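You operate a simulated robot arm through the tools that you are given. There is no shell and no other tool. Be economical: measure what you need, move in short steps, check, and stop when the job is done.

The job below is to be done with a simulated robot arm. You get a single attempt, and the scene is never put back.

TASK
Open the door of the grey cabinet, take the yellow lead and put it on the upper shelf of the grey cabinet and shut the door again. Then put the carton from the top of table b on the top of table c. Then open the counter drawer, take the green fitting on the top of table e and put it away in the inside of the counter drawer and shut the drawer again. Then take the blue drier and put it on the red metal tray. Then put the filter drier on top of the books. Keep to this order. Set down upright: carton.

Only the result counts: the job must be done as asked and must still hold three seconds after the hand-in. Knocking over, shifting, dropping, spilling or breaking anything else fails it.

THE ROBOT
A 7-joint arm with a two-finger parallel gripper on a trunk, on a base that drives. Base frame: it is fixed to the floor where the robot stands at the start and does not move with it; the origin is under the middle of the robot, x ahead of it, y to its left, z up. Readings come in m, rad, newtons and seconds.
With the tool pointing down near the work surface it reaches from about 0.28 to 0.7 m from the robot's upright axis, wherever it stands. Its first joint turns from -2.897 to 2.897 rad. Places, roughly: blue drier [-4.25, -2.75, 0.75]; books [-4.5, -3.25, 0.75]; carton [-3.25, -2, 0.75]; counter drawer [-1.9, 1.8, 0.7]; door of the grey cabinet [0.4, 0.2, 0.5]; filter drier (15x5x5 cm) [-4.6, -3.3, 0.8]; green fitting (5x4x13 cm) [-2.5, -1, 0.8]; inside of the counter drawer [-2, 1.9, 0.6]; red metal tray (13x12x3 cm) [-4.1, -3.1, 0.8]; top of table C [-2, -3.6, 0.8]; upper shelf of the grey cabinet [0.6, 0.3, 0.5]; yellow lead (17x4x3 cm) [-1.8, -3.5, 0.8]. Payload 1.57 kg.
Tool frame: the origin (TCP) lies between the finger pads and is the grasp point; the fingertips stand 0.03 m ahead of it; z points along the fingers, y is the line along which they close. Largest opening 0.08 m; finger width 0.017, thickness 0.012; the body of the gripper, 0.04 by 0.082 m, starts 0.08 m behind the TCP.
Orientation is that of the tool frame in the base frame, as [roll, pitch, yaw] about the fixed x, y, z axes, in that order (R = Rz(yaw) Ry(pitch) Rx(roll)). With the fingers straight down and closing along the base's y, the tool's x points along the base's -x, its y along +y and its z along -z.

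THE INTERFACE
- The arm moves only by the tool send_rows. Its argument "motion" is one flat list of numbers, 7 for each row, row after row: the shift along the tool's x, y, z in units of 200 mm (1.0 is 200 mm), then the turn, a rotation vector about the tool's x, y, z in units of 180 degrees (1.0 is 180 degrees), then the closure, from 0 (fully open) to 1 (shut). In form: [dx, dy, dz, ax, ay, az, gripper, dx, dy, dz, ax, ay, az, gripper, ...]. A call has 1 to 20 rows; each row is the pose to reach, as a shift and turn from the pose commanded when the call began, along the tool's axes at that moment. A call with a number of a shift or a turn outside -1 to 1 is refused whole. A row lasts 0.2 s, in which the tool goes at most 0.05 m and 0.15 rad; a call with a longer step from one row to the next is refused whole, and so is a gripper value outside its range. Where a pose cannot be reached the arm comes as near as it can. A force on the tool above 40 N (or 10 N above the force at the start of the call, whichever is more), or a blocked arm, ends the call early, and 0.2 s more pass. The fingers move at their own pace (about 0.072 m/s each) and stop on an object; they squeeze with about 43 N. The grip force told is the motor's: it shows also when the fingers shut on nothing. Time passes only in rows, and 0.2 s behind the last, so rows that repeat a pose let the fingers close. It gives the time, the measured TCP pose, the force on the tool (base axes), the opening and the grip force at its end, in the units of the frame above (readings bear some noise), with the torque about the TCP (base axes, N m) and any sound that the robot's microphone picked up.
- Cameras (640 x 400 px; columns grow to the right, rows downward): "scene" is now at [-0.0239, 0.139, 1.4782]; the picture's right is [-0.00, -1.00, 0.00], its down [-0.93, 0.00, -0.36] and it looks along [0.36, -0.00, -0.93] (base axes); focal length 269 px, centre (320, 200). "wrist" rides on the gripper at [0.072, -0.007, -0.122] in the tool frame; the picture's right is [0.09, 1.00, 0.00], its down [-0.84, 0.08, -0.54] and it looks along [-0.54, 0.05, 0.84] (tool axes); focal length 238 px, centre (320, 200). There is no depth. A picture from a camera that has moved, and an enlarged one, comes with that camera's place and axes in the base frame and with its lens.
- snapshot(camera): a new picture of that camera. It takes no simulated time.
- lift_body(by): slides the trunk up (or, below 0, down) by that many m; the arm and the scene camera ride with it, the base frame stays. It gives what a move gives, with no picture.
- roll_base(legs): drives the robot by 1 to 6 legs, each [ahead, left, turn to the left] in m, m and rad, along the robot's own axes; the way and the turn of a leg run together, so that a leg with both is an arc; at most 1.5 m and 3.142 rad a leg. The arm and the cameras ride along, it lands a little off, and it stops where it bumps. It gives what a move gives.
- aim_head(pan, tilt): turns the head with the scene camera to pan (to the left, within 1.501 rad either way) and tilt (down, from -0.506 to 1.204), counted from straight ahead of the robot. It gives what a move gives.
- inspect(camera, box): a new picture of the part [left, top, right, bottom] of that camera's present view, enlarged. It takes no simulated time.
- sign_off(): hands the job in; it is judged then, once.

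Go step by step. Nothing tells you exact positions but the pictures and the camera data: compare them with the known pose of the tool, close in by small moves and look again before you grip or let go. The budget is 207 turns and 200 pictures, counting those below and the enlarged ones. Unless the task says otherwise, let go and move clear before handing in.

The tools are called after "Request:" as name(argument=value, ...) on one line, values as JSON. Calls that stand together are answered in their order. send_rows: Moves the arm, as the interface text tells. Its arguments: {"type":"object","properties":{"motion":{"type":"array"}},"required":["motion"]} The other tools are called the same way: lift_body (by) slides the trunk up or down; roll_base (legs) drives the base; aim_head (pan, tilt) turns the head that bears the scene camera; snapshot (camera) takes a picture; inspect (camera, box) takes an enlarged picture of a part of a camera's view; sign_off () hands the job in.

At the start:

```text
time: 0.0
tcp_pos: [0.291, 0.1626, 0.789]
orientation: [-3.14, -0.001, 3.141]
ft_force: [-0.5, -0.8, -0.5]
ft_torque: [0.02, 0.01, 0.02]
opening: 0.0798
grip_force: 0.1
trunk travel left (down, up): [-0.325, 0.155]
robot x, y, heading: [0.0003, 0.0023, -0.003]
head pan, tilt: [-0.002, 1.201]
```

scene: 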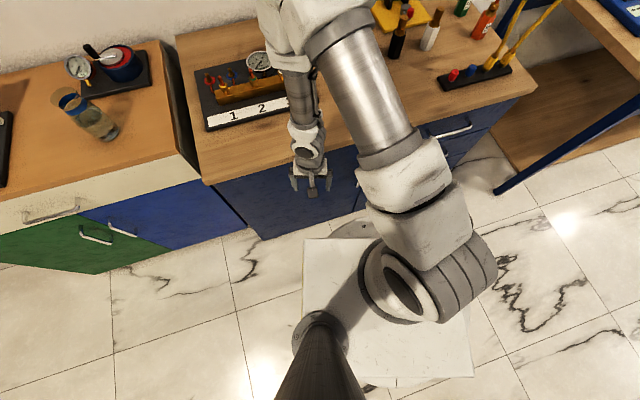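
wrist: 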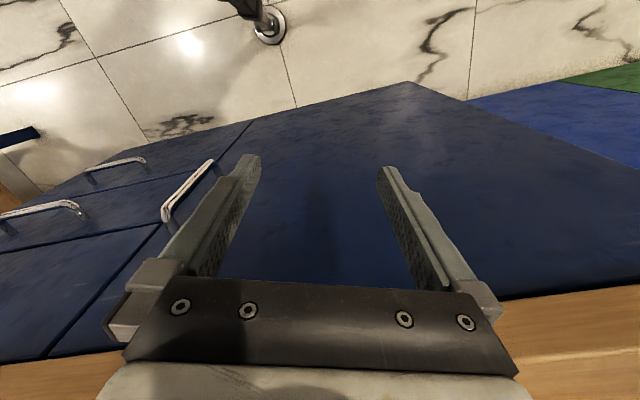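

I see a workbench with a dark blue front in front of the robot; I first look around with the head to find the cabinet door and the other places.

Request:
aim_head(pan=0, tilt=0.7)

Request:
snapshot(camera="scene")

Request:
aim_head(pan=1.4, tilt=0.5)

Request:
snapshot(camera="scene")

Request:
aim_head(pan=-1.4, tilt=0.5)

Request:
snapshot(camera="scene")

```text
time: 0.9
tcp_pos: [0.2897, 0.1631, 0.7875]
orientation: [3.141, -0.001, -3.141]
ft_force: [-0.8, 0.0, -0.6]
ft_torque: [0.02, 0.0, 0.01]
opening: 0.0801
grip_force: 0.0
trunk travel left (down, up): [-0.325, 0.155]
robot x, y, heading: [0.0007, 0.0014, -0.001]
head pan, tilt: [0.0, 0.7]
```

```text
197 pictures are left
camera scene: at [0.0051, 0.1391, 1.5141], right [0.0, -1.0, 0.0], down [-0.64, 0.0, -0.76], along [0.76, 0.0, -0.64], focal length 269 px, centre (320, 200)
```

scene: 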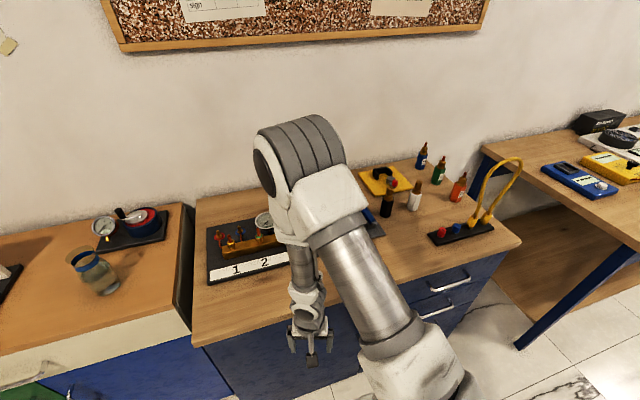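

```text
time: 2.5
tcp_pos: [0.2909, 0.1636, 0.7866]
orientation: [-3.141, 0.0, 3.141]
ft_force: [-1.1, -0.1, 1.0]
ft_torque: [0.02, -0.02, 0.01]
opening: 0.08
grip_force: 0.0
trunk travel left (down, up): [-0.325, 0.155]
robot x, y, heading: [0.0025, -0.002, -0.0]
head pan, tilt: [1.4, 0.499]
```

```text
196 pictures are left
camera scene: at [-0.0643, 0.2287, 1.5319], right [0.99, -0.17, 0.0], down [-0.08, -0.47, -0.88], along [0.15, 0.86, -0.48], focal length 269 px, centre (320, 200)
```

scene: 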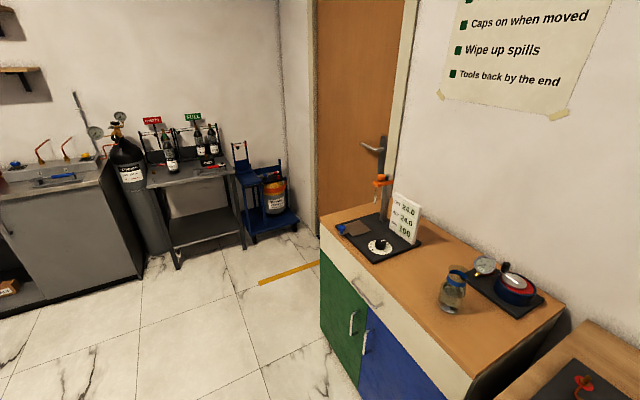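

```text
time: 4.9
tcp_pos: [0.2896, 0.1628, 0.7864]
orientation: [-3.141, 0.0, -3.14]
ft_force: [-0.5, 0.6, 0.2]
ft_torque: [0.02, 0.01, 0.02]
opening: 0.08
grip_force: 0.1
trunk travel left (down, up): [-0.325, 0.155]
robot x, y, heading: [0.0036, -0.0003, 0.001]
head pan, tilt: [-1.4, 0.499]
```

```text
195 pictures are left
camera scene: at [-0.0643, 0.0494, 1.5319], right [-0.99, -0.17, 0.0], down [-0.08, 0.47, -0.88], along [0.15, -0.87, -0.48], focal length 269 px, centre (320, 200)
```

scene: 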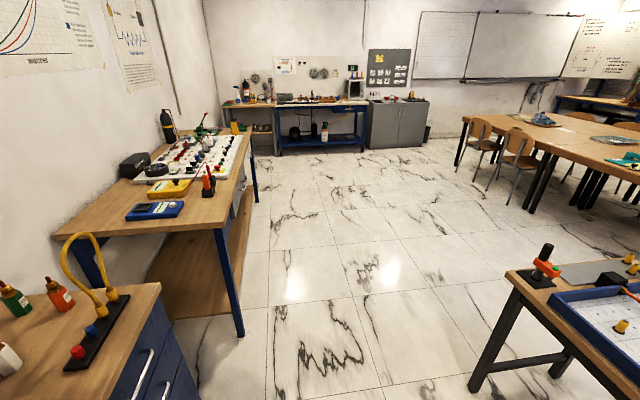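

The cabinet ahead is the one at the stated door position; it seems yawed ~0.3 rad, handle on the right side of its door. I back off a bit and turn square to it to see.

Request:
roll_base(legs=[[-0.45, 0, 0], [0, 0, 0.32]])

Request:
aim_head(pan=0, tilt=0.75)

Request:
snapshot(camera="scene")

Request:
snapshot(camera="wrist")

```text
time: 9.7
tcp_pos: [-0.2266, 0.2449, 0.787]
orientation: [3.141, 0.001, -2.83]
ft_force: [-0.5, -0.2, -0.1]
ft_torque: [0.02, 0.0, 0.01]
opening: 0.08
grip_force: 0.0
trunk travel left (down, up): [-0.325, 0.155]
robot x, y, heading: [-0.4532, -0.0004, 0.313]
head pan, tilt: [-1.4, 0.499]
```

```text
time: 11.2
tcp_pos: [-0.2251, 0.2456, 0.787]
orientation: [-3.141, -0.001, -2.83]
ft_force: [0.2, 0.9, 0.2]
ft_torque: [-0.01, 0.0, -0.02]
opening: 0.0799
grip_force: 0.1
trunk travel left (down, up): [-0.325, 0.155]
robot x, y, heading: [-0.4519, 0.0029, 0.313]
head pan, tilt: [0.0, 0.75]
```

```text
194 pictures are left
camera scene: at [-0.4922, 0.1348, 1.5099], right [0.3, -0.95, 0.0], down [-0.65, -0.21, -0.73], along [0.7, 0.22, -0.68], focal length 269 px, centre (320, 200)
```

scene: 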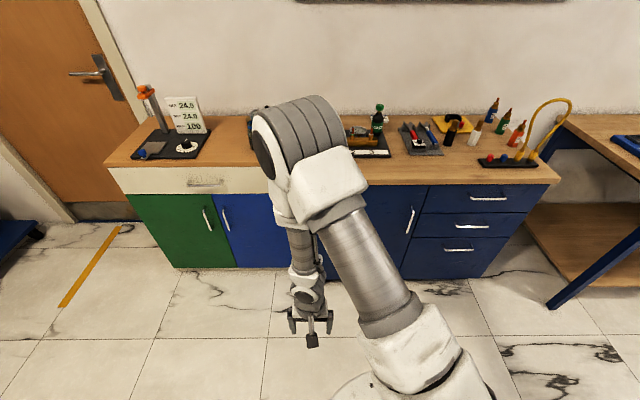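

```text
193 pictures are left
camera wrist: at [-0.2919, 0.2176, 0.909], right [-0.39, 0.92, 0.0], down [0.77, 0.33, 0.54], along [0.5, 0.21, -0.84], focal length 238 px, centre (320, 200)
```

wrist: 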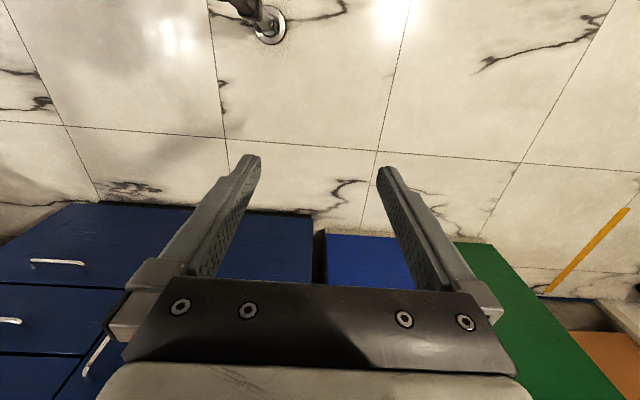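

The cabinet top is at z≈0.83, front plane yawed ≈0.32 rad; the handle bar is vertical, about z 0.56–0.73 at about (0.39, 0.0). I turn the tool horizontal toward the cabinet and shift the base to the right so that it stays clear of the door's swing.

Request:
send_rows(motion=[-0.0909, 0, 0.0636, 0, -0.04545, 0, 0, -0.1818, 0, 0.1273, 0, -0.0909, 0, 0, -0.2727, 0, 0.1909, 0, -0.13635, 0, 0, -0.3636, 0, 0.2545, 0, -0.1818, 0, 0, -0.4545, 0, 0.3182, 0, -0.22725, 0, 0, -0.5454, 0, 0.3818, 0, -0.2727, 0, 0, -0.6363, 0, 0.4454, 0, -0.31815, 0, 0, -0.7272, 0, 0.5091, 0, -0.3636, 0, 0, -0.8181, 0, 0.5727, 0, -0.40905, 0, 0, -0.909, 0, 0.6364, 0, -0.4545, 0, 0, -1.0, 0, 0.7, 0, -0.5, 0, 0])

Request:
roll_base(legs=[[0, -0.39, 0], [0.08, 0, 0.006]])

Request:
snapshot(camera="scene")

Request:
snapshot(camera="wrist")

```text
time: 13.6
tcp_pos: [-0.036, 0.3084, 0.6457]
orientation: [0.042, 1.571, 0.352]
ft_force: [0.5, 0.8, -0.1]
ft_torque: [0.0, 0.02, 0.02]
opening: 0.0798
grip_force: 0.1
trunk travel left (down, up): [-0.325, 0.155]
robot x, y, heading: [-0.4521, 0.0016, 0.311]
head pan, tilt: [0.0, 0.75]
```

```text
time: 17.7
tcp_pos: [0.1505, -0.0172, 0.6465]
orientation: [-2.674, 1.57, -2.362]
ft_force: [-0.2, -0.2, -0.3]
ft_torque: [0.03, 0.02, -0.02]
opening: 0.0797
grip_force: 0.0
trunk travel left (down, up): [-0.325, 0.155]
robot x, y, heading: [-0.2661, -0.3246, 0.317]
head pan, tilt: [0.0, 0.75]
```

```text
192 pictures are left
camera scene: at [-0.3056, -0.1928, 1.5099], right [0.31, -0.95, 0.0], down [-0.65, -0.21, -0.73], along [0.7, 0.23, -0.68], focal length 269 px, centre (320, 200)
```

scene: 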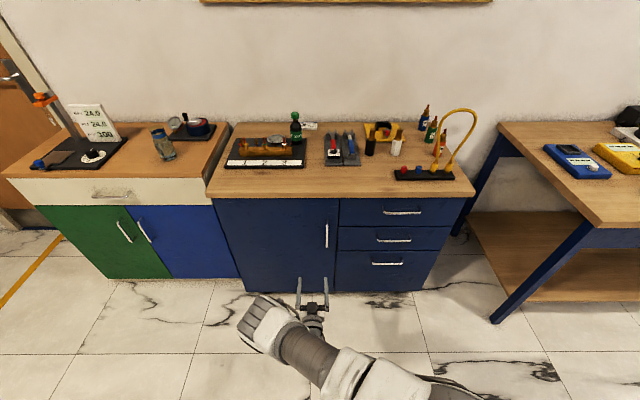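

```text
191 pictures are left
camera wrist: at [0.0366, -0.0613, 0.5741], right [-0.31, 0.95, -0.09], down [-0.54, -0.09, 0.84], along [0.78, 0.31, 0.54], focal length 238 px, centre (320, 200)
```

wrist: 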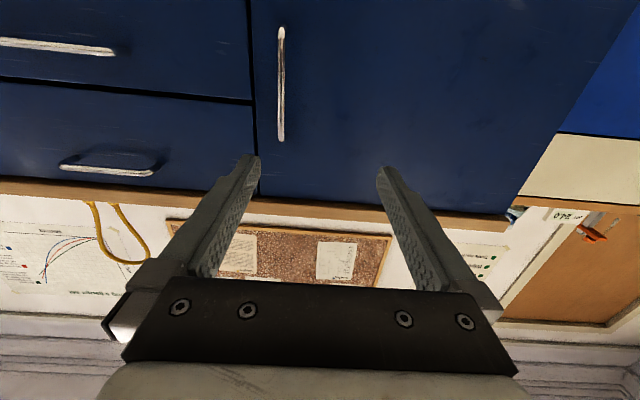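

The handle bar is triangulated at about (0.40, 0.01, 0.63). I approach it, lining the open fingers up on the bar, and look again.

Request:
send_rows(motion=[0.02, -0.069, 0.2, 0, 0, 0, 0, 0.04, -0.1375, 0.4, 0, 0, 0, 0, 0.06, -0.206, 0.6, 0, 0, 0, 0, 0.08, -0.275, 0.8, 0, 0, 0, 0])

Request:
snapshot(camera="wrist")

Request:
inspect(camera="scene", box=[240, 180, 400, 300])

```text
time: 18.7
tcp_pos: [0.3197, -0.0208, 0.6288]
orientation: [-1.381, 1.57, -1.067]
ft_force: [0.6, 0.5, 2.1]
ft_torque: [-0.03, -0.02, 0.02]
opening: 0.0798
grip_force: 0.1
trunk travel left (down, up): [-0.325, 0.155]
robot x, y, heading: [-0.2635, -0.3238, 0.309]
head pan, tilt: [0.0, 0.75]
```

```text
190 pictures are left
camera wrist: at [0.2068, -0.0648, 0.5564], right [-0.31, 0.95, -0.09], down [-0.54, -0.09, 0.84], along [0.78, 0.31, 0.54], focal length 238 px, centre (320, 200)
```

wrist: 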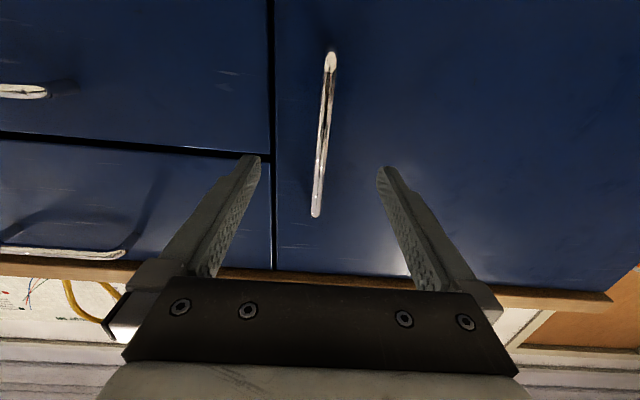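

```text
3.33 times, centred on (320, 240) of scene
camera zoom: at [-0.3055, -0.1929, 1.5099], right [0.31, -0.95, 0.0], down [-0.65, -0.21, -0.73], along [0.7, 0.23, -0.68], focal length 897 px, centre (320, 67)
```

zoom: 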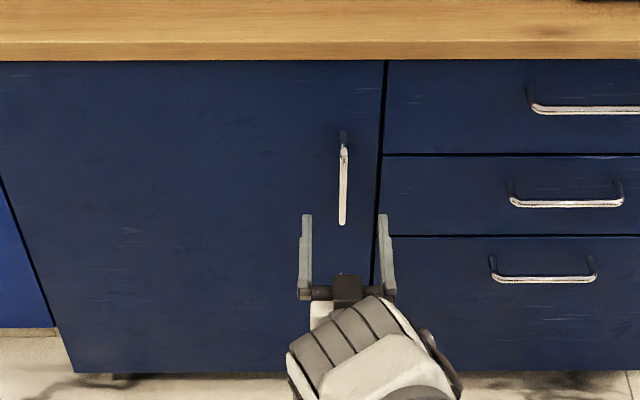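

Aligned. I advance 8 cm and close on the bar.

Request:
send_rows(motion=[0, 0, 0.1, 0, 0, 0, 0, 0, 0, 0.2, 0, 0, 0, 0, 0, 0, 0.3, 0, 0, 0, 0, 0, 0, 0.4, 0, 0, 0, 0, 0, 0, 0.4, 0, 0, 0, 1, 0, 0, 0.4, 0, 0, 0, 1, 0, 0, 0.4, 0, 0, 0, 1, 0, 0, 0.4, 0, 0, 0, 1])

Request:
snapshot(camera="wrist")

```text
time: 20.5
tcp_pos: [0.3854, 0.0008, 0.6597]
orientation: [-2.038, 1.57, -1.707]
ft_force: [-0.9, 1.8, -3.1]
ft_torque: [0.18, -0.13, 0.12]
opening: 0.0118
grip_force: 29.1
out of reach, approached as far as the arm can: row 1, 2, 3, 4, 5, 6, 7, 8
trunk travel left (down, up): [-0.325, 0.155]
robot x, y, heading: [-0.266, -0.3279, 0.311]
head pan, tilt: [0.0, 0.75]
stopped in row 8: the force on the tool passed its limit at 42 N (the readings are from after the stop); the commanded pose is now the measured one
```

```text
188 pictures are left
camera wrist: at [0.2722, -0.0445, 0.5877], right [-0.33, 0.94, -0.09], down [-0.54, -0.1, 0.84], along [0.78, 0.32, 0.54], focal length 238 px, centre (320, 200)
```

wrist: 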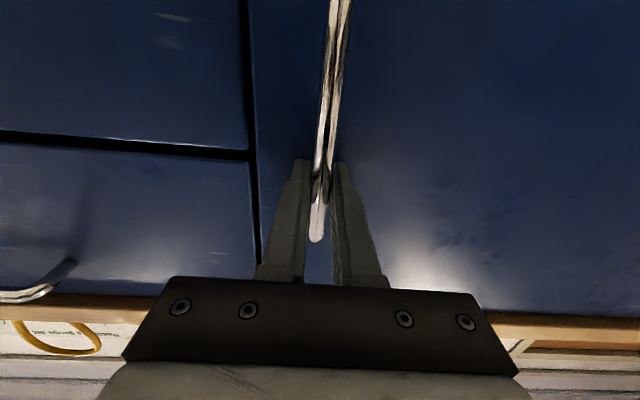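

The bar is held. I pull the door along its arc (hinge at the left, radius ≈0.43 m).

Request:
send_rows(motion=[0, 0.0035, -0.125, 0, 0, 0, 1, 0, 0.0145, -0.25, 0, 0, 0, 1, 0, 0.033, -0.375, 0, 0, 0, 1, 0, 0.059, -0.5, 0, 0, 0, 1, 0, 0.093, -0.625, 0, 0, 0, 1, 0, 0.135, -0.75, 0, 0, 0, 1, 0, 0.186, -0.875, 0, 0, 0, 1, 0, 0.2465, -1.0, 0, 0, 0, 1])

Request:
snapshot(camera="scene")

```text
time: 21.4
tcp_pos: [0.3138, -0.0081, 0.6611]
orientation: [-0.76, 1.57, -0.411]
ft_force: [0.3, 1.4, -1.3]
ft_torque: [-0.09, 0.57, 0.12]
opening: 0.0118
grip_force: 29.3
trunk travel left (down, up): [-0.325, 0.155]
robot x, y, heading: [-0.2631, -0.3232, 0.319]
head pan, tilt: [0.0, 0.75]
stopped in row 4: the force on the tool passed its limit at 42 N (the readings are from after the stop); the commanded pose is now the measured one
```

```text
187 pictures are left
camera scene: at [-0.3061, -0.1916, 1.5099], right [0.31, -0.95, 0.0], down [-0.65, -0.21, -0.73], along [0.69, 0.23, -0.68], focal length 269 px, centre (320, 200)
```

scene: 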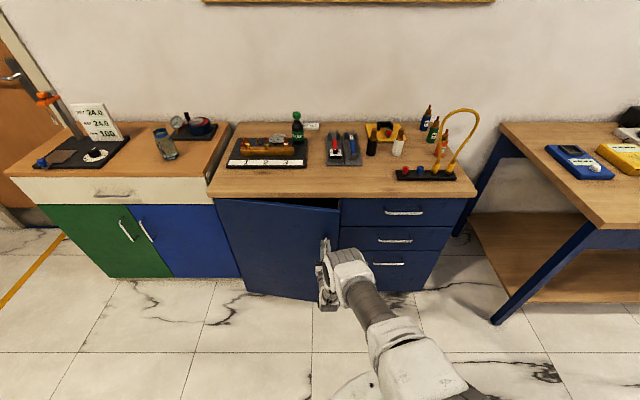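

The door is opening; the stop was from the twisting grip. I continue, turning the tool along with the door.

Request:
send_rows(motion=[0, 0.025, -0.105, 0.02, 0, 0, 1, 0, 0.053, -0.21, 0.041, 0, 0, 1, 0, 0.09, -0.312, 0.062, 0, 0, 1, 0, 0.127, -0.414, 0.083, 0, 0, 1, 0, 0.172, -0.512, 0.103, 0, 0, 1, 0, 0.22, -0.61, 0.124, 0, 0, 1, 0, 0.276, -0.703, 0.145, 0, 0, 1, 0, 0.333, -0.797, 0.166, 0, 0, 1])

Request:
snapshot(camera="scene")

```text
time: 22.5
tcp_pos: [0.2184, -0.0033, 0.6601]
orientation: [1.931, 1.563, 2.01]
ft_force: [1.1, 5.2, -5.0]
ft_torque: [-0.2, 0.58, 0.1]
opening: 0.0114
grip_force: 29.2
trunk travel left (down, up): [-0.325, 0.155]
robot x, y, heading: [-0.2666, -0.3231, 0.318]
head pan, tilt: [0.0, 0.75]
stopped in row 5: the force on the tool passed its limit at 42 N (the readings are from after the stop); the commanded pose is now the measured one
```

```text
186 pictures are left
camera scene: at [-0.3059, -0.1908, 1.5099], right [0.31, -0.95, 0.0], down [-0.65, -0.21, -0.73], along [0.69, 0.23, -0.68], focal length 269 px, centre (320, 200)
```

scene: 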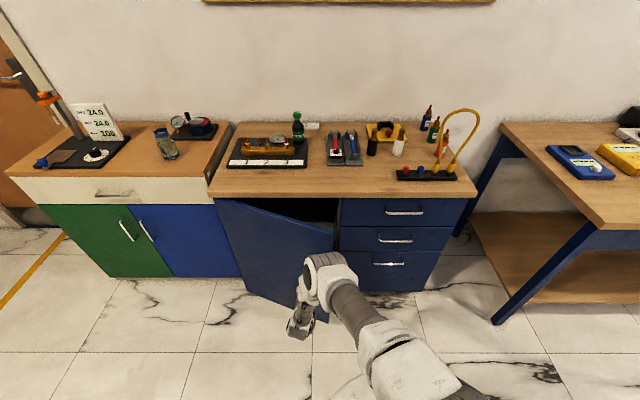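

About 22° open. I continue along the arc with updated tool axes.

Request:
send_rows(motion=[0, 0.018, -0.103, 0.022, 0, 0, 1, 0, 0.0415, -0.206, 0.044, 0, 0, 1, 0, 0.072, -0.306, 0.066, 0, 0, 1, 0, 0.104, -0.4065, 0.088, 0, 0, 1, 0, 0.144, -0.503, 0.11, 0, 0, 1, 0, 0.186, -0.6, 0.132, 0, 0, 1, 0, 0.235, -0.693, 0.154, 0, 0, 1, 0, 0.286, -0.785, 0.176, 0, 0, 1])

Request:
snapshot(camera="scene")

```text
time: 23.4
tcp_pos: [0.1459, 0.0143, 0.661]
orientation: [2.145, 1.557, 1.991]
ft_force: [3.2, 7.2, -7.6]
ft_torque: [-0.37, 0.61, 0.04]
opening: 0.0119
grip_force: 29.8
trunk travel left (down, up): [-0.325, 0.155]
robot x, y, heading: [-0.2639, -0.3237, 0.317]
head pan, tilt: [0.0, 0.75]
stopped in row 4: the force on the tool passed its limit at 41 N (the readings are from after the stop); the commanded pose is now the measured one
```

```text
185 pictures are left
camera scene: at [-0.3055, -0.1901, 1.51], right [0.31, -0.95, 0.0], down [-0.65, -0.22, -0.73], along [0.69, 0.23, -0.68], focal length 269 px, centre (320, 200)
```

scene: 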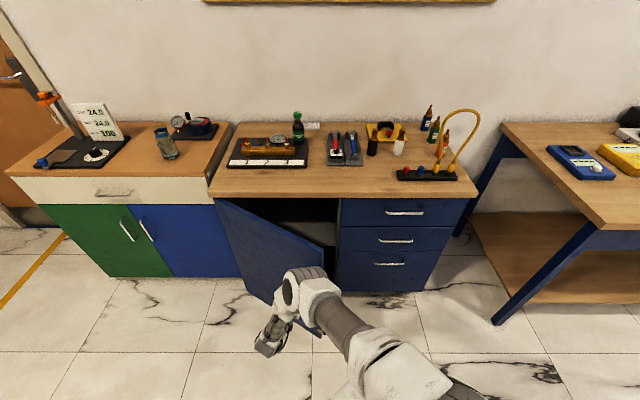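

About 32° open with hinge geometry confirmed. One more pull, then I'll push it from inside.

Request:
send_rows(motion=[0, 0.02, -0.105, 0.022, 0, 0, 1, 0, 0.0475, -0.21, 0.044, 0, 0, 1, 0, 0.08, -0.312, 0.066, 0, 0, 1, 0, 0.115, -0.4135, 0.088, 0, 0, 1, 0, 0.158, -0.511, 0.11, 0, 0, 1, 0, 0.203, -0.609, 0.132, 0, 0, 1])

Request:
snapshot(camera="scene")

```text
time: 24.8
tcp_pos: [0.0572, 0.0549, 0.668]
orientation: [2.888, 1.553, 2.331]
ft_force: [0.9, 0.9, -12.5]
ft_torque: [0.16, 0.64, 0.02]
opening: 0.0117
grip_force: 29.4
out of reach, approached as far as the arm can: row 5, 6
trunk travel left (down, up): [-0.325, 0.155]
robot x, y, heading: [-0.2644, -0.3266, 0.322]
head pan, tilt: [0.0, 0.75]
stopped in row 6: the force on the tool passed its limit at 49 N (the readings are from after the stop); the commanded pose is now the measured one
```

```text
184 pictures are left
camera scene: at [-0.3058, -0.1904, 1.51], right [0.31, -0.95, 0.0], down [-0.65, -0.21, -0.73], along [0.69, 0.23, -0.68], focal length 269 px, centre (320, 200)
```

scene: 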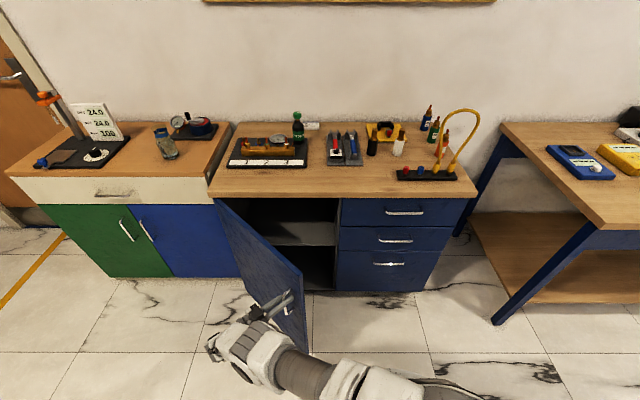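

The door is about 55° open and the shelf shows. I let go of the bar and back the gripper off it.

Request:
send_rows(motion=[0, 0, 0, 0, 0, 0, 0, 0, 0, 0, 0, 0, 0, 0, 0, 0, 0, 0, 0, 0, 0, 0, 0, -0.1, 0, 0, 0, 0, 0, 0, -0.2, 0, 0, 0, 0, 0, 0, -0.3, 0, 0, 0, 0])

Request:
snapshot(camera="wrist")

Request:
snapshot(camera="scene")

```text
time: 26.4
tcp_pos: [0.0524, 0.0619, 0.6881]
orientation: [2.214, 1.538, 1.569]
ft_force: [0.5, 0.0, -0.2]
ft_torque: [0.0, 0.01, 0.03]
opening: 0.0798
grip_force: 0.0
out of reach, approached as far as the arm can: row 5, 6
trunk travel left (down, up): [-0.325, 0.155]
robot x, y, heading: [-0.2674, -0.3236, 0.322]
head pan, tilt: [0.0, 0.75]
stopped in row 6: the arm was blocked; the commanded pose is now the measured one
```

```text
183 pictures are left
camera wrist: at [-0.0477, 0.1317, 0.6187], right [0.6, 0.8, -0.07], down [-0.39, 0.36, 0.85], along [0.7, -0.48, 0.52], focal length 238 px, centre (320, 200)
```

wrist: 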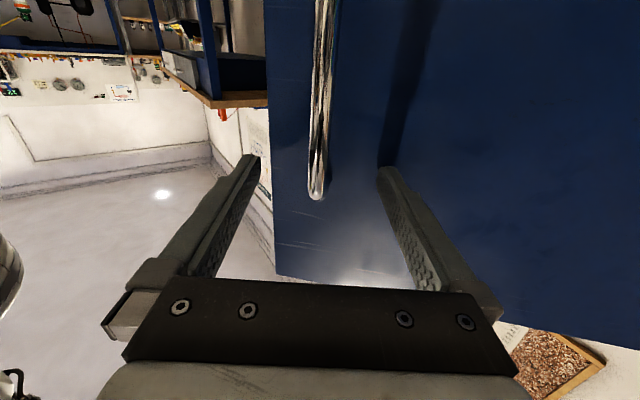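

```text
182 pictures are left
camera scene: at [-0.3065, -0.1912, 1.5099], right [0.31, -0.95, 0.0], down [-0.65, -0.21, -0.73], along [0.69, 0.23, -0.68], focal length 269 px, centre (320, 200)
```

scene: 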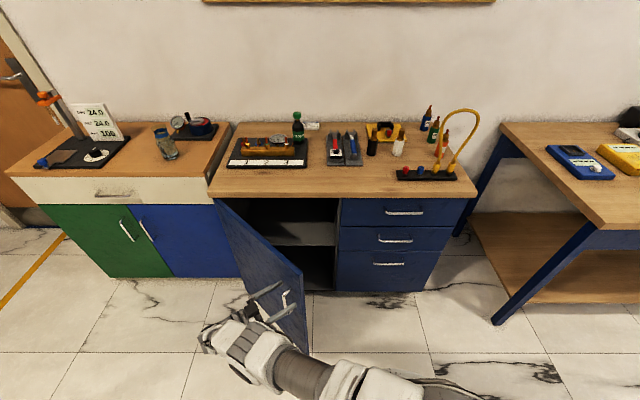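

The arm is at a joint limit, so I back away with the base instead, along the finger direction, then straight back.

Request:
roll_base(legs=[[-0.07, 0.09, 0], [-0.3, 0, 0]])

Request:
snapshot(camera="scene")

```text
time: 29.9
tcp_pos: [-0.321, 0.0297, 0.6882]
orientation: [2.209, 1.537, 1.555]
ft_force: [-0.9, 0.3, -0.1]
ft_torque: [0.02, -0.03, -0.01]
opening: 0.0801
grip_force: 0.0
trunk travel left (down, up): [-0.325, 0.155]
robot x, y, heading: [-0.6459, -0.3546, 0.313]
head pan, tilt: [0.0, 0.75]
```

```text
181 pictures are left
camera scene: at [-0.6835, -0.2191, 1.5099], right [0.31, -0.95, 0.0], down [-0.65, -0.21, -0.73], along [0.7, 0.22, -0.68], focal length 269 px, centre (320, 200)
```

scene: 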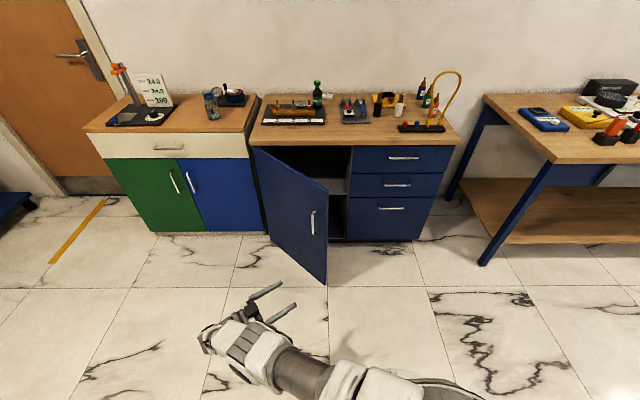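

I straighten the tool toward the cabinet again and close the fingers, for pushing the door wider from inside.

Request:
send_rows(motion=[0, -0.011, 0.125, -0.0386, 0, 0, 1, 0, -0.022, 0.25, -0.0773, 0, 0, 1, 0, -0.033, 0.375, -0.116, 0, 0, 1, 0, -0.045, 0.5, -0.1545, 0, 0, 1, 0, -0.056, 0.625, -0.193, 0, 0, 1, 0, -0.067, 0.75, -0.232, 0, 0, 1, 0, -0.079, 0.875, -0.27, 0, 0, 1, 0, -0.09, 1.0, -0.309, 0, 0, 1])

Request:
snapshot(camera="scene")

```text
time: 31.7
tcp_pos: [-0.1738, -0.1057, 0.6849]
orientation: [1.259, 1.538, 1.576]
ft_force: [0.1, -0.1, -0.5]
ft_torque: [0.02, 0.03, 0.0]
opening: 0.0
grip_force: 21.7
trunk travel left (down, up): [-0.325, 0.155]
robot x, y, heading: [-0.642, -0.3461, 0.311]
head pan, tilt: [0.0, 0.75]
```

```text
180 pictures are left
camera scene: at [-0.6836, -0.2191, 1.5099], right [0.31, -0.95, 0.0], down [-0.65, -0.21, -0.73], along [0.7, 0.22, -0.68], focal length 269 px, centre (320, 200)
```

scene: 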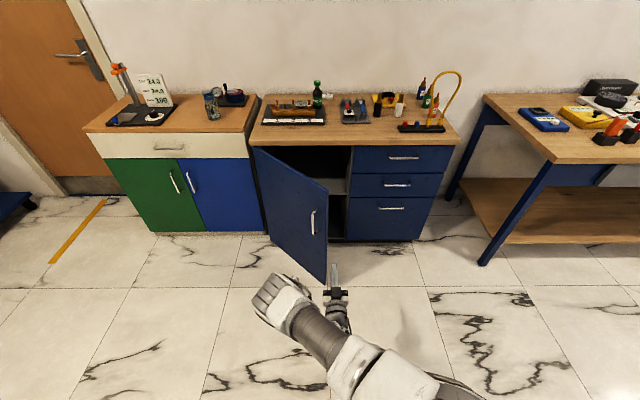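

Door is ~42° open; I drive so the closed fingers are past its edge on the inside.

Request:
roll_base(legs=[[0, -0.1, 0.008], [0.37, 0, 0]])

Request:
snapshot(camera="scene")

```text
time: 35.7
tcp_pos: [0.2168, -0.0819, 0.685]
orientation: [1.235, 1.536, 1.555]
ft_force: [-0.7, 0.5, -0.6]
ft_torque: [0.01, 0.04, 0.03]
opening: 0.0
grip_force: 21.2
trunk travel left (down, up): [-0.325, 0.155]
robot x, y, heading: [-0.2538, -0.3305, 0.315]
head pan, tilt: [0.0, 0.75]
```

```text
179 pictures are left
camera scene: at [-0.2932, -0.1974, 1.5099], right [0.31, -0.95, 0.0], down [-0.65, -0.21, -0.73], along [0.7, 0.23, -0.68], focal length 269 px, centre (320, 200)
```

scene: 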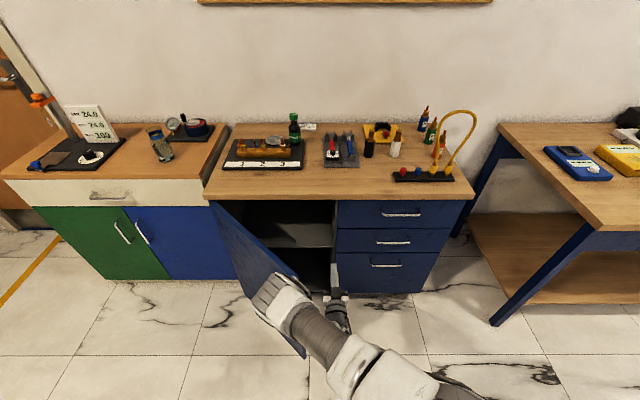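

The fingers are inside the door's edge. I push it open to the left with the arm.

Request:
send_rows(motion=[0, 0.14, 0, 0, 0, 0, 1, 0, 0.28, 0, 0, 0, 0, 1, 0, 0.42, 0, 0, 0, 0, 1, 0, 0.56, 0, 0, 0, 0, 1, 0, 0.7, 0, 0, 0, 0, 1, 0, 0.84, 0, 0, 0, 0, 1, 0, 1.0, 0, 0, 0, 0, 1])

Request:
snapshot(camera="scene")

```text
time: 37.3
tcp_pos: [0.1541, 0.1085, 0.6882]
orientation: [1.242, 1.539, 1.563]
ft_force: [-0.6, 0.3, -0.2]
ft_torque: [0.03, 0.0, -0.02]
opening: 0.0001
grip_force: 21.7
trunk travel left (down, up): [-0.325, 0.155]
robot x, y, heading: [-0.2478, -0.3318, 0.315]
head pan, tilt: [0.0, 0.75]
```

```text
178 pictures are left
camera scene: at [-0.2931, -0.1973, 1.5099], right [0.31, -0.95, 0.0], down [-0.65, -0.21, -0.73], along [0.7, 0.23, -0.68], focal length 269 px, centre (320, 200)
```

scene: 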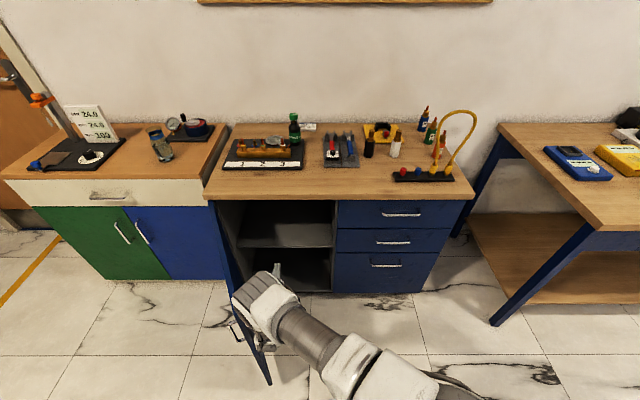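

The door is at ~70°. A bit more push, then retreat to the right and back.

Request:
send_rows(motion=[0, 0.12, 0, 0, 0, 0, 1, 0, 0.24, 0, 0, 0, 0, 1, 0, 0.36, 0, 0, 0, 0, 1, 0, 0.48, 0, 0, 0, 0, 1, 0, 0.24, 0, 0, 0, 0, 1, 0, 0, 0, 0, 0, 0, 1, 0, -0.24, 0, 0, 0, 0, 1, 0, -0.48, 0, 0, 0, 0, 1, 0, -0.72, 0, 0, 0, 0, 1, 0, -0.95, 0, 0, 0, 0, 1])

Request:
snapshot(camera="scene")

```text
time: 39.5
tcp_pos: [0.213, -0.0748, 0.6845]
orientation: [1.257, 1.538, 1.578]
ft_force: [-0.4, 0.4, -0.2]
ft_torque: [0.01, -0.01, -0.02]
opening: 0.0
grip_force: 21.5
trunk travel left (down, up): [-0.325, 0.155]
robot x, y, heading: [-0.2539, -0.3316, 0.315]
head pan, tilt: [0.0, 0.75]
```

```text
177 pictures are left
camera scene: at [-0.2933, -0.1973, 1.5099], right [0.31, -0.95, 0.0], down [-0.65, -0.21, -0.73], along [0.7, 0.23, -0.68], focal length 269 px, centre (320, 200)
```

scene: 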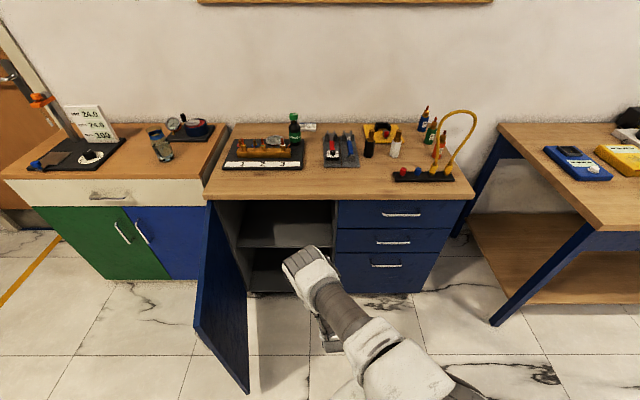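

The door is wide open, with the upper shelf at z≈0.49. I drive back clear of the cabinet and fold the arm to a tool-down travel pose, then look around the room.

Request:
roll_base(legs=[[-0.45, 0, 0], [0, 0.25, 0]])

Request:
send_rows(motion=[-0.06, 0, -0.0909, 0, 0.04545, 0, 0, -0.12, 0, -0.1818, 0, 0.0909, 0, 0, -0.18, 0, -0.2727, 0, 0.13635, 0, 0, -0.24, 0, -0.3636, 0, 0.1818, 0, 0, -0.3, 0, -0.4545, 0, 0.22725, 0, 0, -0.36, 0, -0.5454, 0, 0.2727, 0, 0, -0.42, 0, -0.6363, 0, 0.31815, 0, 0, -0.48, 0, -0.7272, 0, 0.3636, 0, 0, -0.54, 0, -0.8181, 0, 0.40905, 0, 0, -0.6, 0, -0.909, 0, 0.4545, 0, 0, -0.66, 0, -1.0, 0, 0.49, 0, 0])

Request:
roll_base(legs=[[0, 0, 2.8]])

Request:
aim_head(pan=0, tilt=0.4)

Request:
snapshot(camera="scene")

```text
time: 42.5
tcp_pos: [-0.1539, -0.1941, 0.6836]
orientation: [1.387, 1.539, 1.707]
ft_force: [-0.7, -0.8, 0.9]
ft_torque: [-0.01, 0.05, 0.06]
opening: 0.0002
grip_force: 20.4
trunk travel left (down, up): [-0.325, 0.155]
robot x, y, heading: [-0.6185, -0.4512, 0.316]
head pan, tilt: [0.0, 0.75]
stopped in leg 1: the robot was blocked; the commanded pose is now the measured one
```

```text
time: 44.9
tcp_pos: [-0.3425, -0.2612, 0.8116]
orientation: [3.109, 0.034, -2.819]
ft_force: [0.1, 0.1, -0.5]
ft_torque: [0.02, 0.02, -0.01]
opening: 0.0797
grip_force: 0.0
trunk travel left (down, up): [-0.325, 0.155]
robot x, y, heading: [-0.6246, -0.4554, 0.315]
head pan, tilt: [0.0, 0.75]
```

```text
time: 45.7
tcp_pos: [-0.3435, -0.2619, 0.8153]
orientation: [3.11, 0.038, -2.818]
ft_force: [-0.2, -1.2, -0.3]
ft_torque: [-0.01, -0.03, 0.01]
opening: 0.0801
grip_force: 0.0
trunk travel left (down, up): [-0.325, 0.155]
robot x, y, heading: [-0.6191, -0.4507, 0.316]
head pan, tilt: [0.0, 0.75]
stopped in leg 1: the robot was blocked; the commanded pose is now the measured one
```

```text
time: 46.5
tcp_pos: [-0.3436, -0.2621, 0.8157]
orientation: [3.109, 0.036, -2.821]
ft_force: [-0.1, 0.7, 0.0]
ft_torque: [-0.01, 0.03, 0.0]
opening: 0.0799
grip_force: 0.0
trunk travel left (down, up): [-0.325, 0.155]
robot x, y, heading: [-0.6185, -0.4504, 0.318]
head pan, tilt: [0.0, 0.4]
```

```text
176 pictures are left
camera scene: at [-0.6459, -0.3137, 1.5414], right [0.31, -0.95, 0.0], down [-0.37, -0.12, -0.92], along [0.87, 0.29, -0.39], focal length 269 px, centre (320, 200)
```

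scene: 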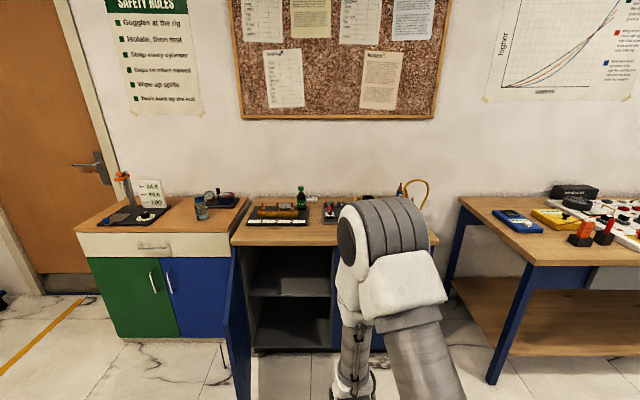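

The base bumped something behind (the table there), so it stopped. I ease away forward-left and then look around before turning.

Request:
roll_base(legs=[[0.08, 0.3, 0]])

Request:
aim_head(pan=-1.5, tilt=0.6)

Request:
snapshot(camera="scene")

```text
time: 49.2
tcp_pos: [-0.3404, -0.0343, 0.8154]
orientation: [3.112, 0.043, -2.815]
ft_force: [0.2, 0.6, -0.1]
ft_torque: [0.02, -0.01, 0.02]
opening: 0.0799
grip_force: 0.1
trunk travel left (down, up): [-0.325, 0.155]
robot x, y, heading: [-0.6093, -0.2281, 0.32]
head pan, tilt: [0.0, 0.4]
stopped in leg 1: the robot was blocked; the commanded pose is now the measured one
```

```text
time: 50.8
tcp_pos: [-0.3414, -0.0346, 0.8153]
orientation: [3.11, 0.042, -2.813]
ft_force: [-0.7, 0.2, -1.1]
ft_torque: [0.0, -0.01, -0.02]
opening: 0.0797
grip_force: 0.0
trunk travel left (down, up): [-0.325, 0.155]
robot x, y, heading: [-0.6148, -0.2244, 0.32]
head pan, tilt: [-1.499, 0.6]
```

```text
175 pictures are left
camera scene: at [-0.7002, -0.1995, 1.5228], right [-0.92, -0.39, 0.0], down [-0.22, 0.52, -0.83], along [0.32, -0.76, -0.56], focal length 269 px, centre (320, 200)
```

scene: 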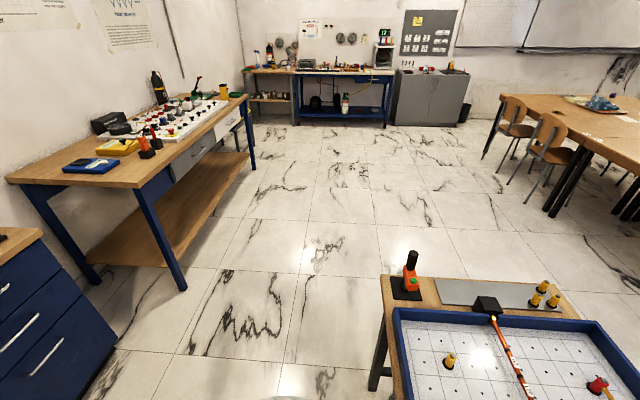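

Blocked again; I must see what is around the base before moving more.

Request:
aim_head(pan=1.5, tilt=1.1)

Request:
snapshot(camera="scene")

Request:
aim_head(pan=-1.5, tilt=1.2)

Request:
snapshot(camera="scene")

Request:
aim_head(pan=0.6, tilt=1.1)

Request:
snapshot(camera="scene")

```text
time: 53.4
tcp_pos: [-0.3387, -0.0339, 0.8151]
orientation: [3.111, 0.04, -2.814]
ft_force: [-0.5, 0.2, -0.1]
ft_torque: [0.02, 0.0, 0.0]
opening: 0.0798
grip_force: 0.0
trunk travel left (down, up): [-0.325, 0.155]
robot x, y, heading: [-0.616, -0.2274, 0.325]
head pan, tilt: [1.499, 1.1]
```

```text
174 pictures are left
camera scene: at [-0.75, -0.0568, 1.4842], right [0.97, 0.25, 0.0], down [0.22, -0.86, -0.45], along [-0.11, 0.44, -0.89], focal length 269 px, centre (320, 200)
```

scene: 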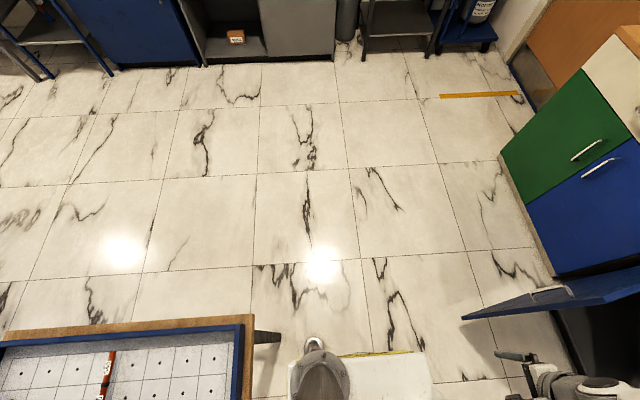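

```text
time: 56.0
tcp_pos: [-0.3403, -0.0339, 0.816]
orientation: [3.109, 0.041, -2.815]
ft_force: [-0.8, 0.6, -0.3]
ft_torque: [-0.01, -0.02, -0.05]
opening: 0.0801
grip_force: 0.0
trunk travel left (down, up): [-0.325, 0.155]
robot x, y, heading: [-0.6141, -0.2249, 0.322]
head pan, tilt: [-1.499, 1.201]
```

```text
173 pictures are left
camera scene: at [-0.7127, -0.1696, 1.4782], right [-0.92, -0.39, 0.0], down [-0.36, 0.86, -0.36], along [0.14, -0.33, -0.93], focal length 269 px, centre (320, 200)
```

scene: 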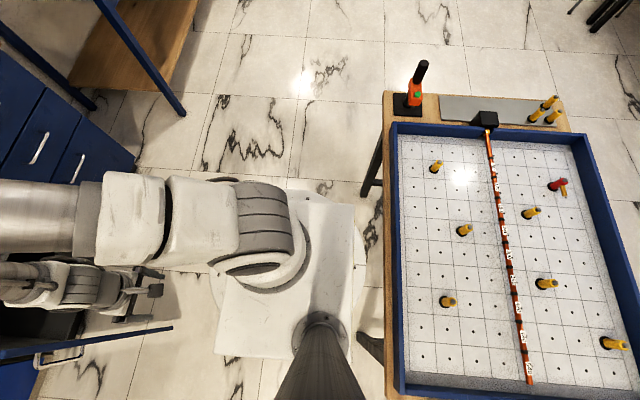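

```text
time: 58.0
tcp_pos: [-0.3397, -0.0343, 0.8158]
orientation: [3.11, 0.043, -2.813]
ft_force: [0.3, -0.2, 0.5]
ft_torque: [0.01, 0.02, 0.05]
opening: 0.0799
grip_force: 0.0
trunk travel left (down, up): [-0.325, 0.155]
robot x, y, heading: [-0.6145, -0.2234, 0.317]
head pan, tilt: [0.6, 1.1]
```

```text
172 pictures are left
camera scene: at [-0.6962, -0.0676, 1.4842], right [0.8, -0.6, 0.0], down [-0.54, -0.71, -0.45], along [0.27, 0.36, -0.89], focal length 269 px, centre (320, 200)
```

scene: 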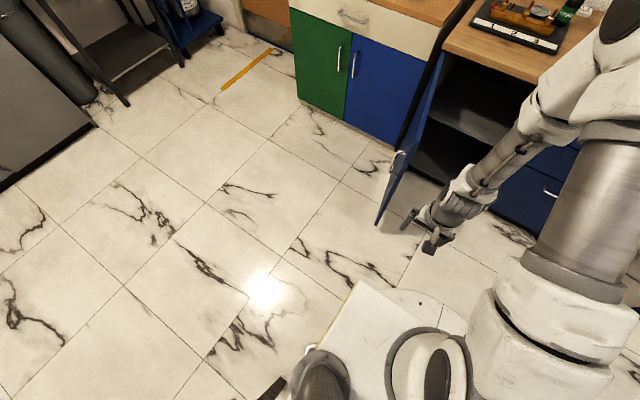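

A table stands right behind the robot (near edge at about u=-0.9). I move forward away from it, then slide right along the aisle and turn toward table C, where the lead is.

Request:
roll_base(legs=[[0.22, 0, 0], [0, -1.3, 0], [0, 0, -2.55]])

Request:
aim_head(pan=0, tilt=0.45)

Request:
snapshot(camera="scene")

```text
time: 77.8
tcp_pos: [-0.0461, -1.7394, 0.8151]
orientation: [3.109, 0.041, 1.01]
ft_force: [0.0, 0.2, -0.2]
ft_torque: [-0.01, -0.01, 0.02]
opening: 0.0799
grip_force: 0.1
trunk travel left (down, up): [-0.325, 0.155]
robot x, y, heading: [0.0409, -1.4207, -2.132]
head pan, tilt: [0.6, 1.1]
```

```text
time: 78.9
tcp_pos: [-0.0483, -1.7394, 0.8169]
orientation: [3.111, 0.043, 1.011]
ft_force: [0.1, 1.0, 0.6]
ft_torque: [0.0, -0.03, -0.03]
opening: 0.08
grip_force: 0.1
trunk travel left (down, up): [-0.325, 0.155]
robot x, y, heading: [0.0459, -1.4168, -2.132]
head pan, tilt: [0.0, 0.45]
```

```text
171 pictures are left
camera scene: at [0.1571, -1.5052, 1.5363], right [-0.85, 0.53, 0.0], down [0.23, 0.37, -0.9], along [-0.48, -0.76, -0.44], focal length 269 px, centre (320, 200)
```

scene: 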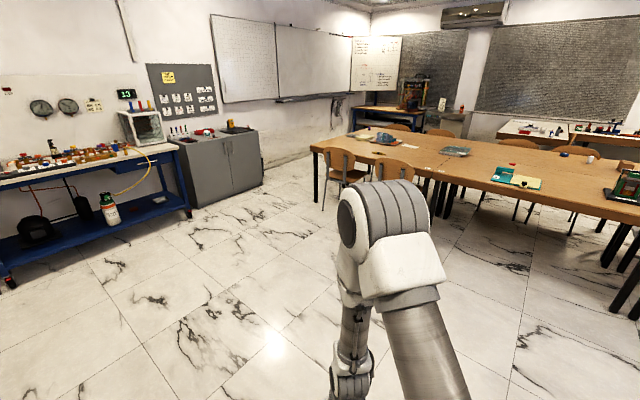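

The conference tables lie ahead; I zoom in on them to identify items.

Request:
inspect(camera="scene", box=[310, 110, 470, 210])

Request:
inspect(camera="scene", box=[460, 110, 640, 222])

Request:
aim_head(pan=-0.8, tilt=0.45)

Request:
snapshot(camera="scene")

```text
4.00 times, centred on (390, 160) of scene
camera zoom: at [0.1571, -1.5052, 1.5363], right [-0.85, 0.53, 0.0], down [0.23, 0.37, -0.9], along [-0.48, -0.76, -0.44], focal length 1076 px, centre (40, 360)
```

zoom: 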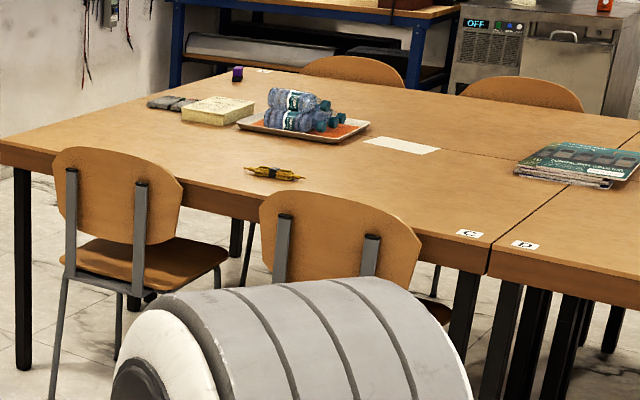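

```text
3.56 times, centred on (550, 166) of scene
camera zoom: at [0.1571, -1.5052, 1.5363], right [-0.85, 0.53, 0.0], down [0.23, 0.37, -0.9], along [-0.48, -0.76, -0.44], focal length 957 px, centre (-498, 321)
```

zoom: 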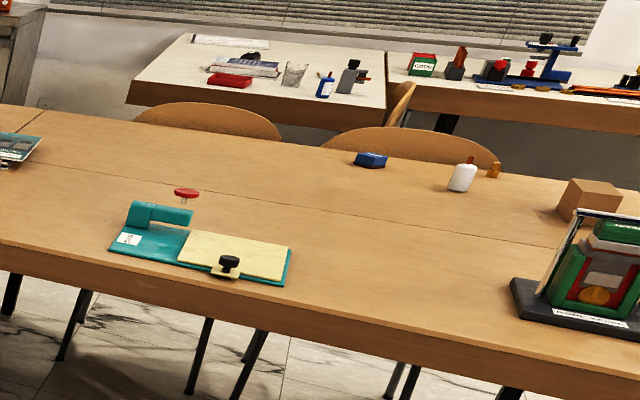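

```text
time: 80.0
tcp_pos: [-0.0471, -1.7394, 0.8159]
orientation: [3.11, 0.043, 1.011]
ft_force: [0.4, 0.3, -1.2]
ft_torque: [0.0, 0.01, 0.02]
opening: 0.0799
grip_force: 0.1
trunk travel left (down, up): [-0.325, 0.155]
robot x, y, heading: [0.0424, -1.419, -2.138]
head pan, tilt: [-0.799, 0.45]
```

```text
168 pictures are left
camera scene: at [0.1163, -1.4465, 1.5363], right [-0.21, 0.98, 0.0], down [0.43, 0.09, -0.9], along [-0.88, -0.19, -0.44], focal length 269 px, centre (320, 200)
```

scene: 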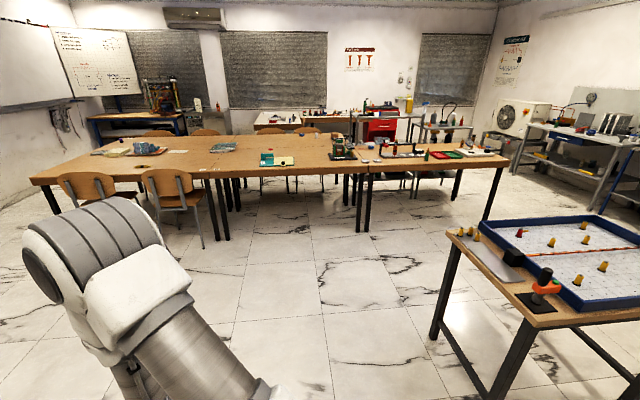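

The lead is the yellow coil on table C, near (-1.77, -3.44), with chairs in front of it. I drive nearer, facing table C squarely, to judge the gap between the chairs.

Request:
roll_base(legs=[[0.77, 0.23, 0], [0.77, 0.23, 0], [0, 0, -0.688]])

Request:
aim_head(pan=0, tilt=0.6)

Request:
snapshot(camera="scene")

```text
time: 93.1
tcp_pos: [-0.6584, -3.2028, 0.8148]
orientation: [3.109, 0.042, 0.353]
ft_force: [-0.3, -0.9, -0.3]
ft_torque: [0.01, -0.03, 0.02]
opening: 0.08
grip_force: 0.0
trunk travel left (down, up): [-0.325, 0.155]
robot x, y, heading: [-0.3914, -3.0029, -2.788]
head pan, tilt: [-0.799, 0.45]
```

```text
time: 94.2
tcp_pos: [-0.6585, -3.202, 0.8143]
orientation: [3.111, 0.041, 0.354]
ft_force: [-0.1, -1.0, -0.2]
ft_torque: [0.01, 0.05, 0.03]
opening: 0.0798
grip_force: 0.1
trunk travel left (down, up): [-0.325, 0.155]
robot x, y, heading: [-0.3916, -3.0036, -2.786]
head pan, tilt: [0.0, 0.6]
```

```text
167 pictures are left
camera scene: at [-0.3497, -3.1392, 1.5228], right [-0.34, 0.94, 0.0], down [0.53, 0.19, -0.83], along [-0.78, -0.28, -0.56], focal length 269 px, centre (320, 200)
```

scene: 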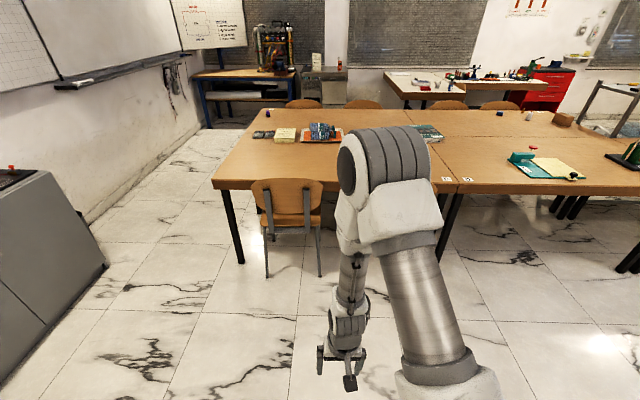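

Chairs are tucked in to about the table edge (edge at u≈-2.55), chair tops z≈0.84. I raise the tool and drive closer, then look with the wrist camera.

Request:
send_rows(motion=[-0.1, 0, -0.2, 0, -0.013, 0, 0, -0.2, 0, -0.4, 0, -0.013, 0, 0, -0.3, 0, -0.6, 0, -0.013, 0, 0, -0.4, 0, -0.8, 0, -0.013, 0, 0, -0.5, 0, -1.0, 0, -0.013, 0, 0])

Request:
roll_base(legs=[[0.55, 0, -0.04]])

Request:
snapshot(camera="wrist")

Request:
snapshot(camera="scene")

```text
time: 95.4
tcp_pos: [-0.7488, -3.2295, 1.0186]
orientation: [3.111, 0.081, 0.353]
ft_force: [1.3, -0.2, -0.5]
ft_torque: [0.01, -0.02, 0.01]
opening: 0.08
grip_force: 0.0
trunk travel left (down, up): [-0.325, 0.155]
robot x, y, heading: [-0.3881, -3.0014, -2.794]
head pan, tilt: [0.0, 0.6]
```

```text
time: 99.6
tcp_pos: [-1.2871, -3.3948, 1.0185]
orientation: [3.109, 0.083, 0.309]
ft_force: [0.2, 0.8, 0.3]
ft_torque: [0.0, 0.01, 0.0]
opening: 0.0801
grip_force: 0.0
trunk travel left (down, up): [-0.325, 0.155]
robot x, y, heading: [-0.9205, -3.187, -2.833]
head pan, tilt: [0.0, 0.6]
```

```text
166 pictures are left
camera wrist: at [-1.2131, -3.3594, 1.1335], right [0.39, -0.92, 0.02], down [-0.73, -0.3, 0.61], along [-0.56, -0.26, -0.79], focal length 238 px, centre (320, 200)
```

wrist: 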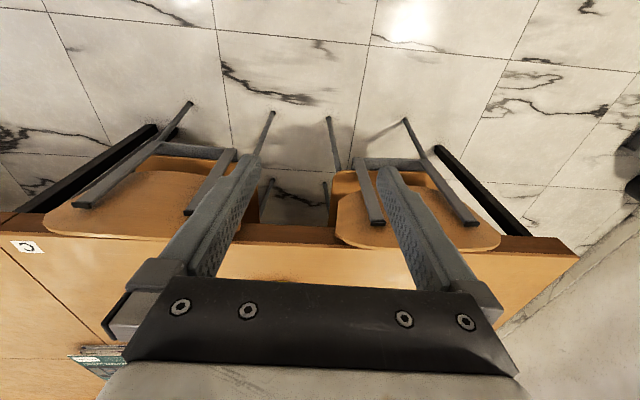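

```text
165 pictures are left
camera scene: at [-0.8852, -3.3216, 1.5228], right [-0.3, 0.95, 0.0], down [0.54, 0.17, -0.83], along [-0.79, -0.25, -0.56], focal length 269 px, centre (320, 200)
```

scene: 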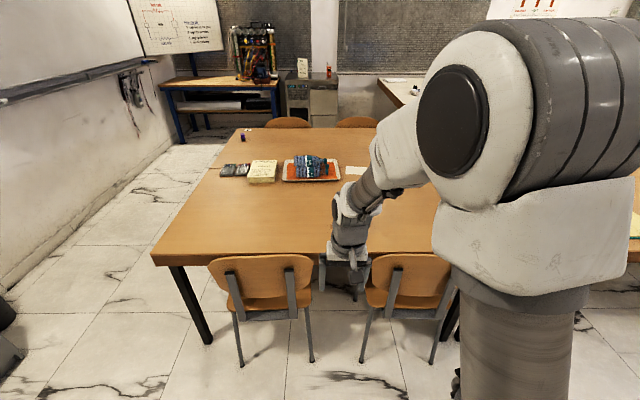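

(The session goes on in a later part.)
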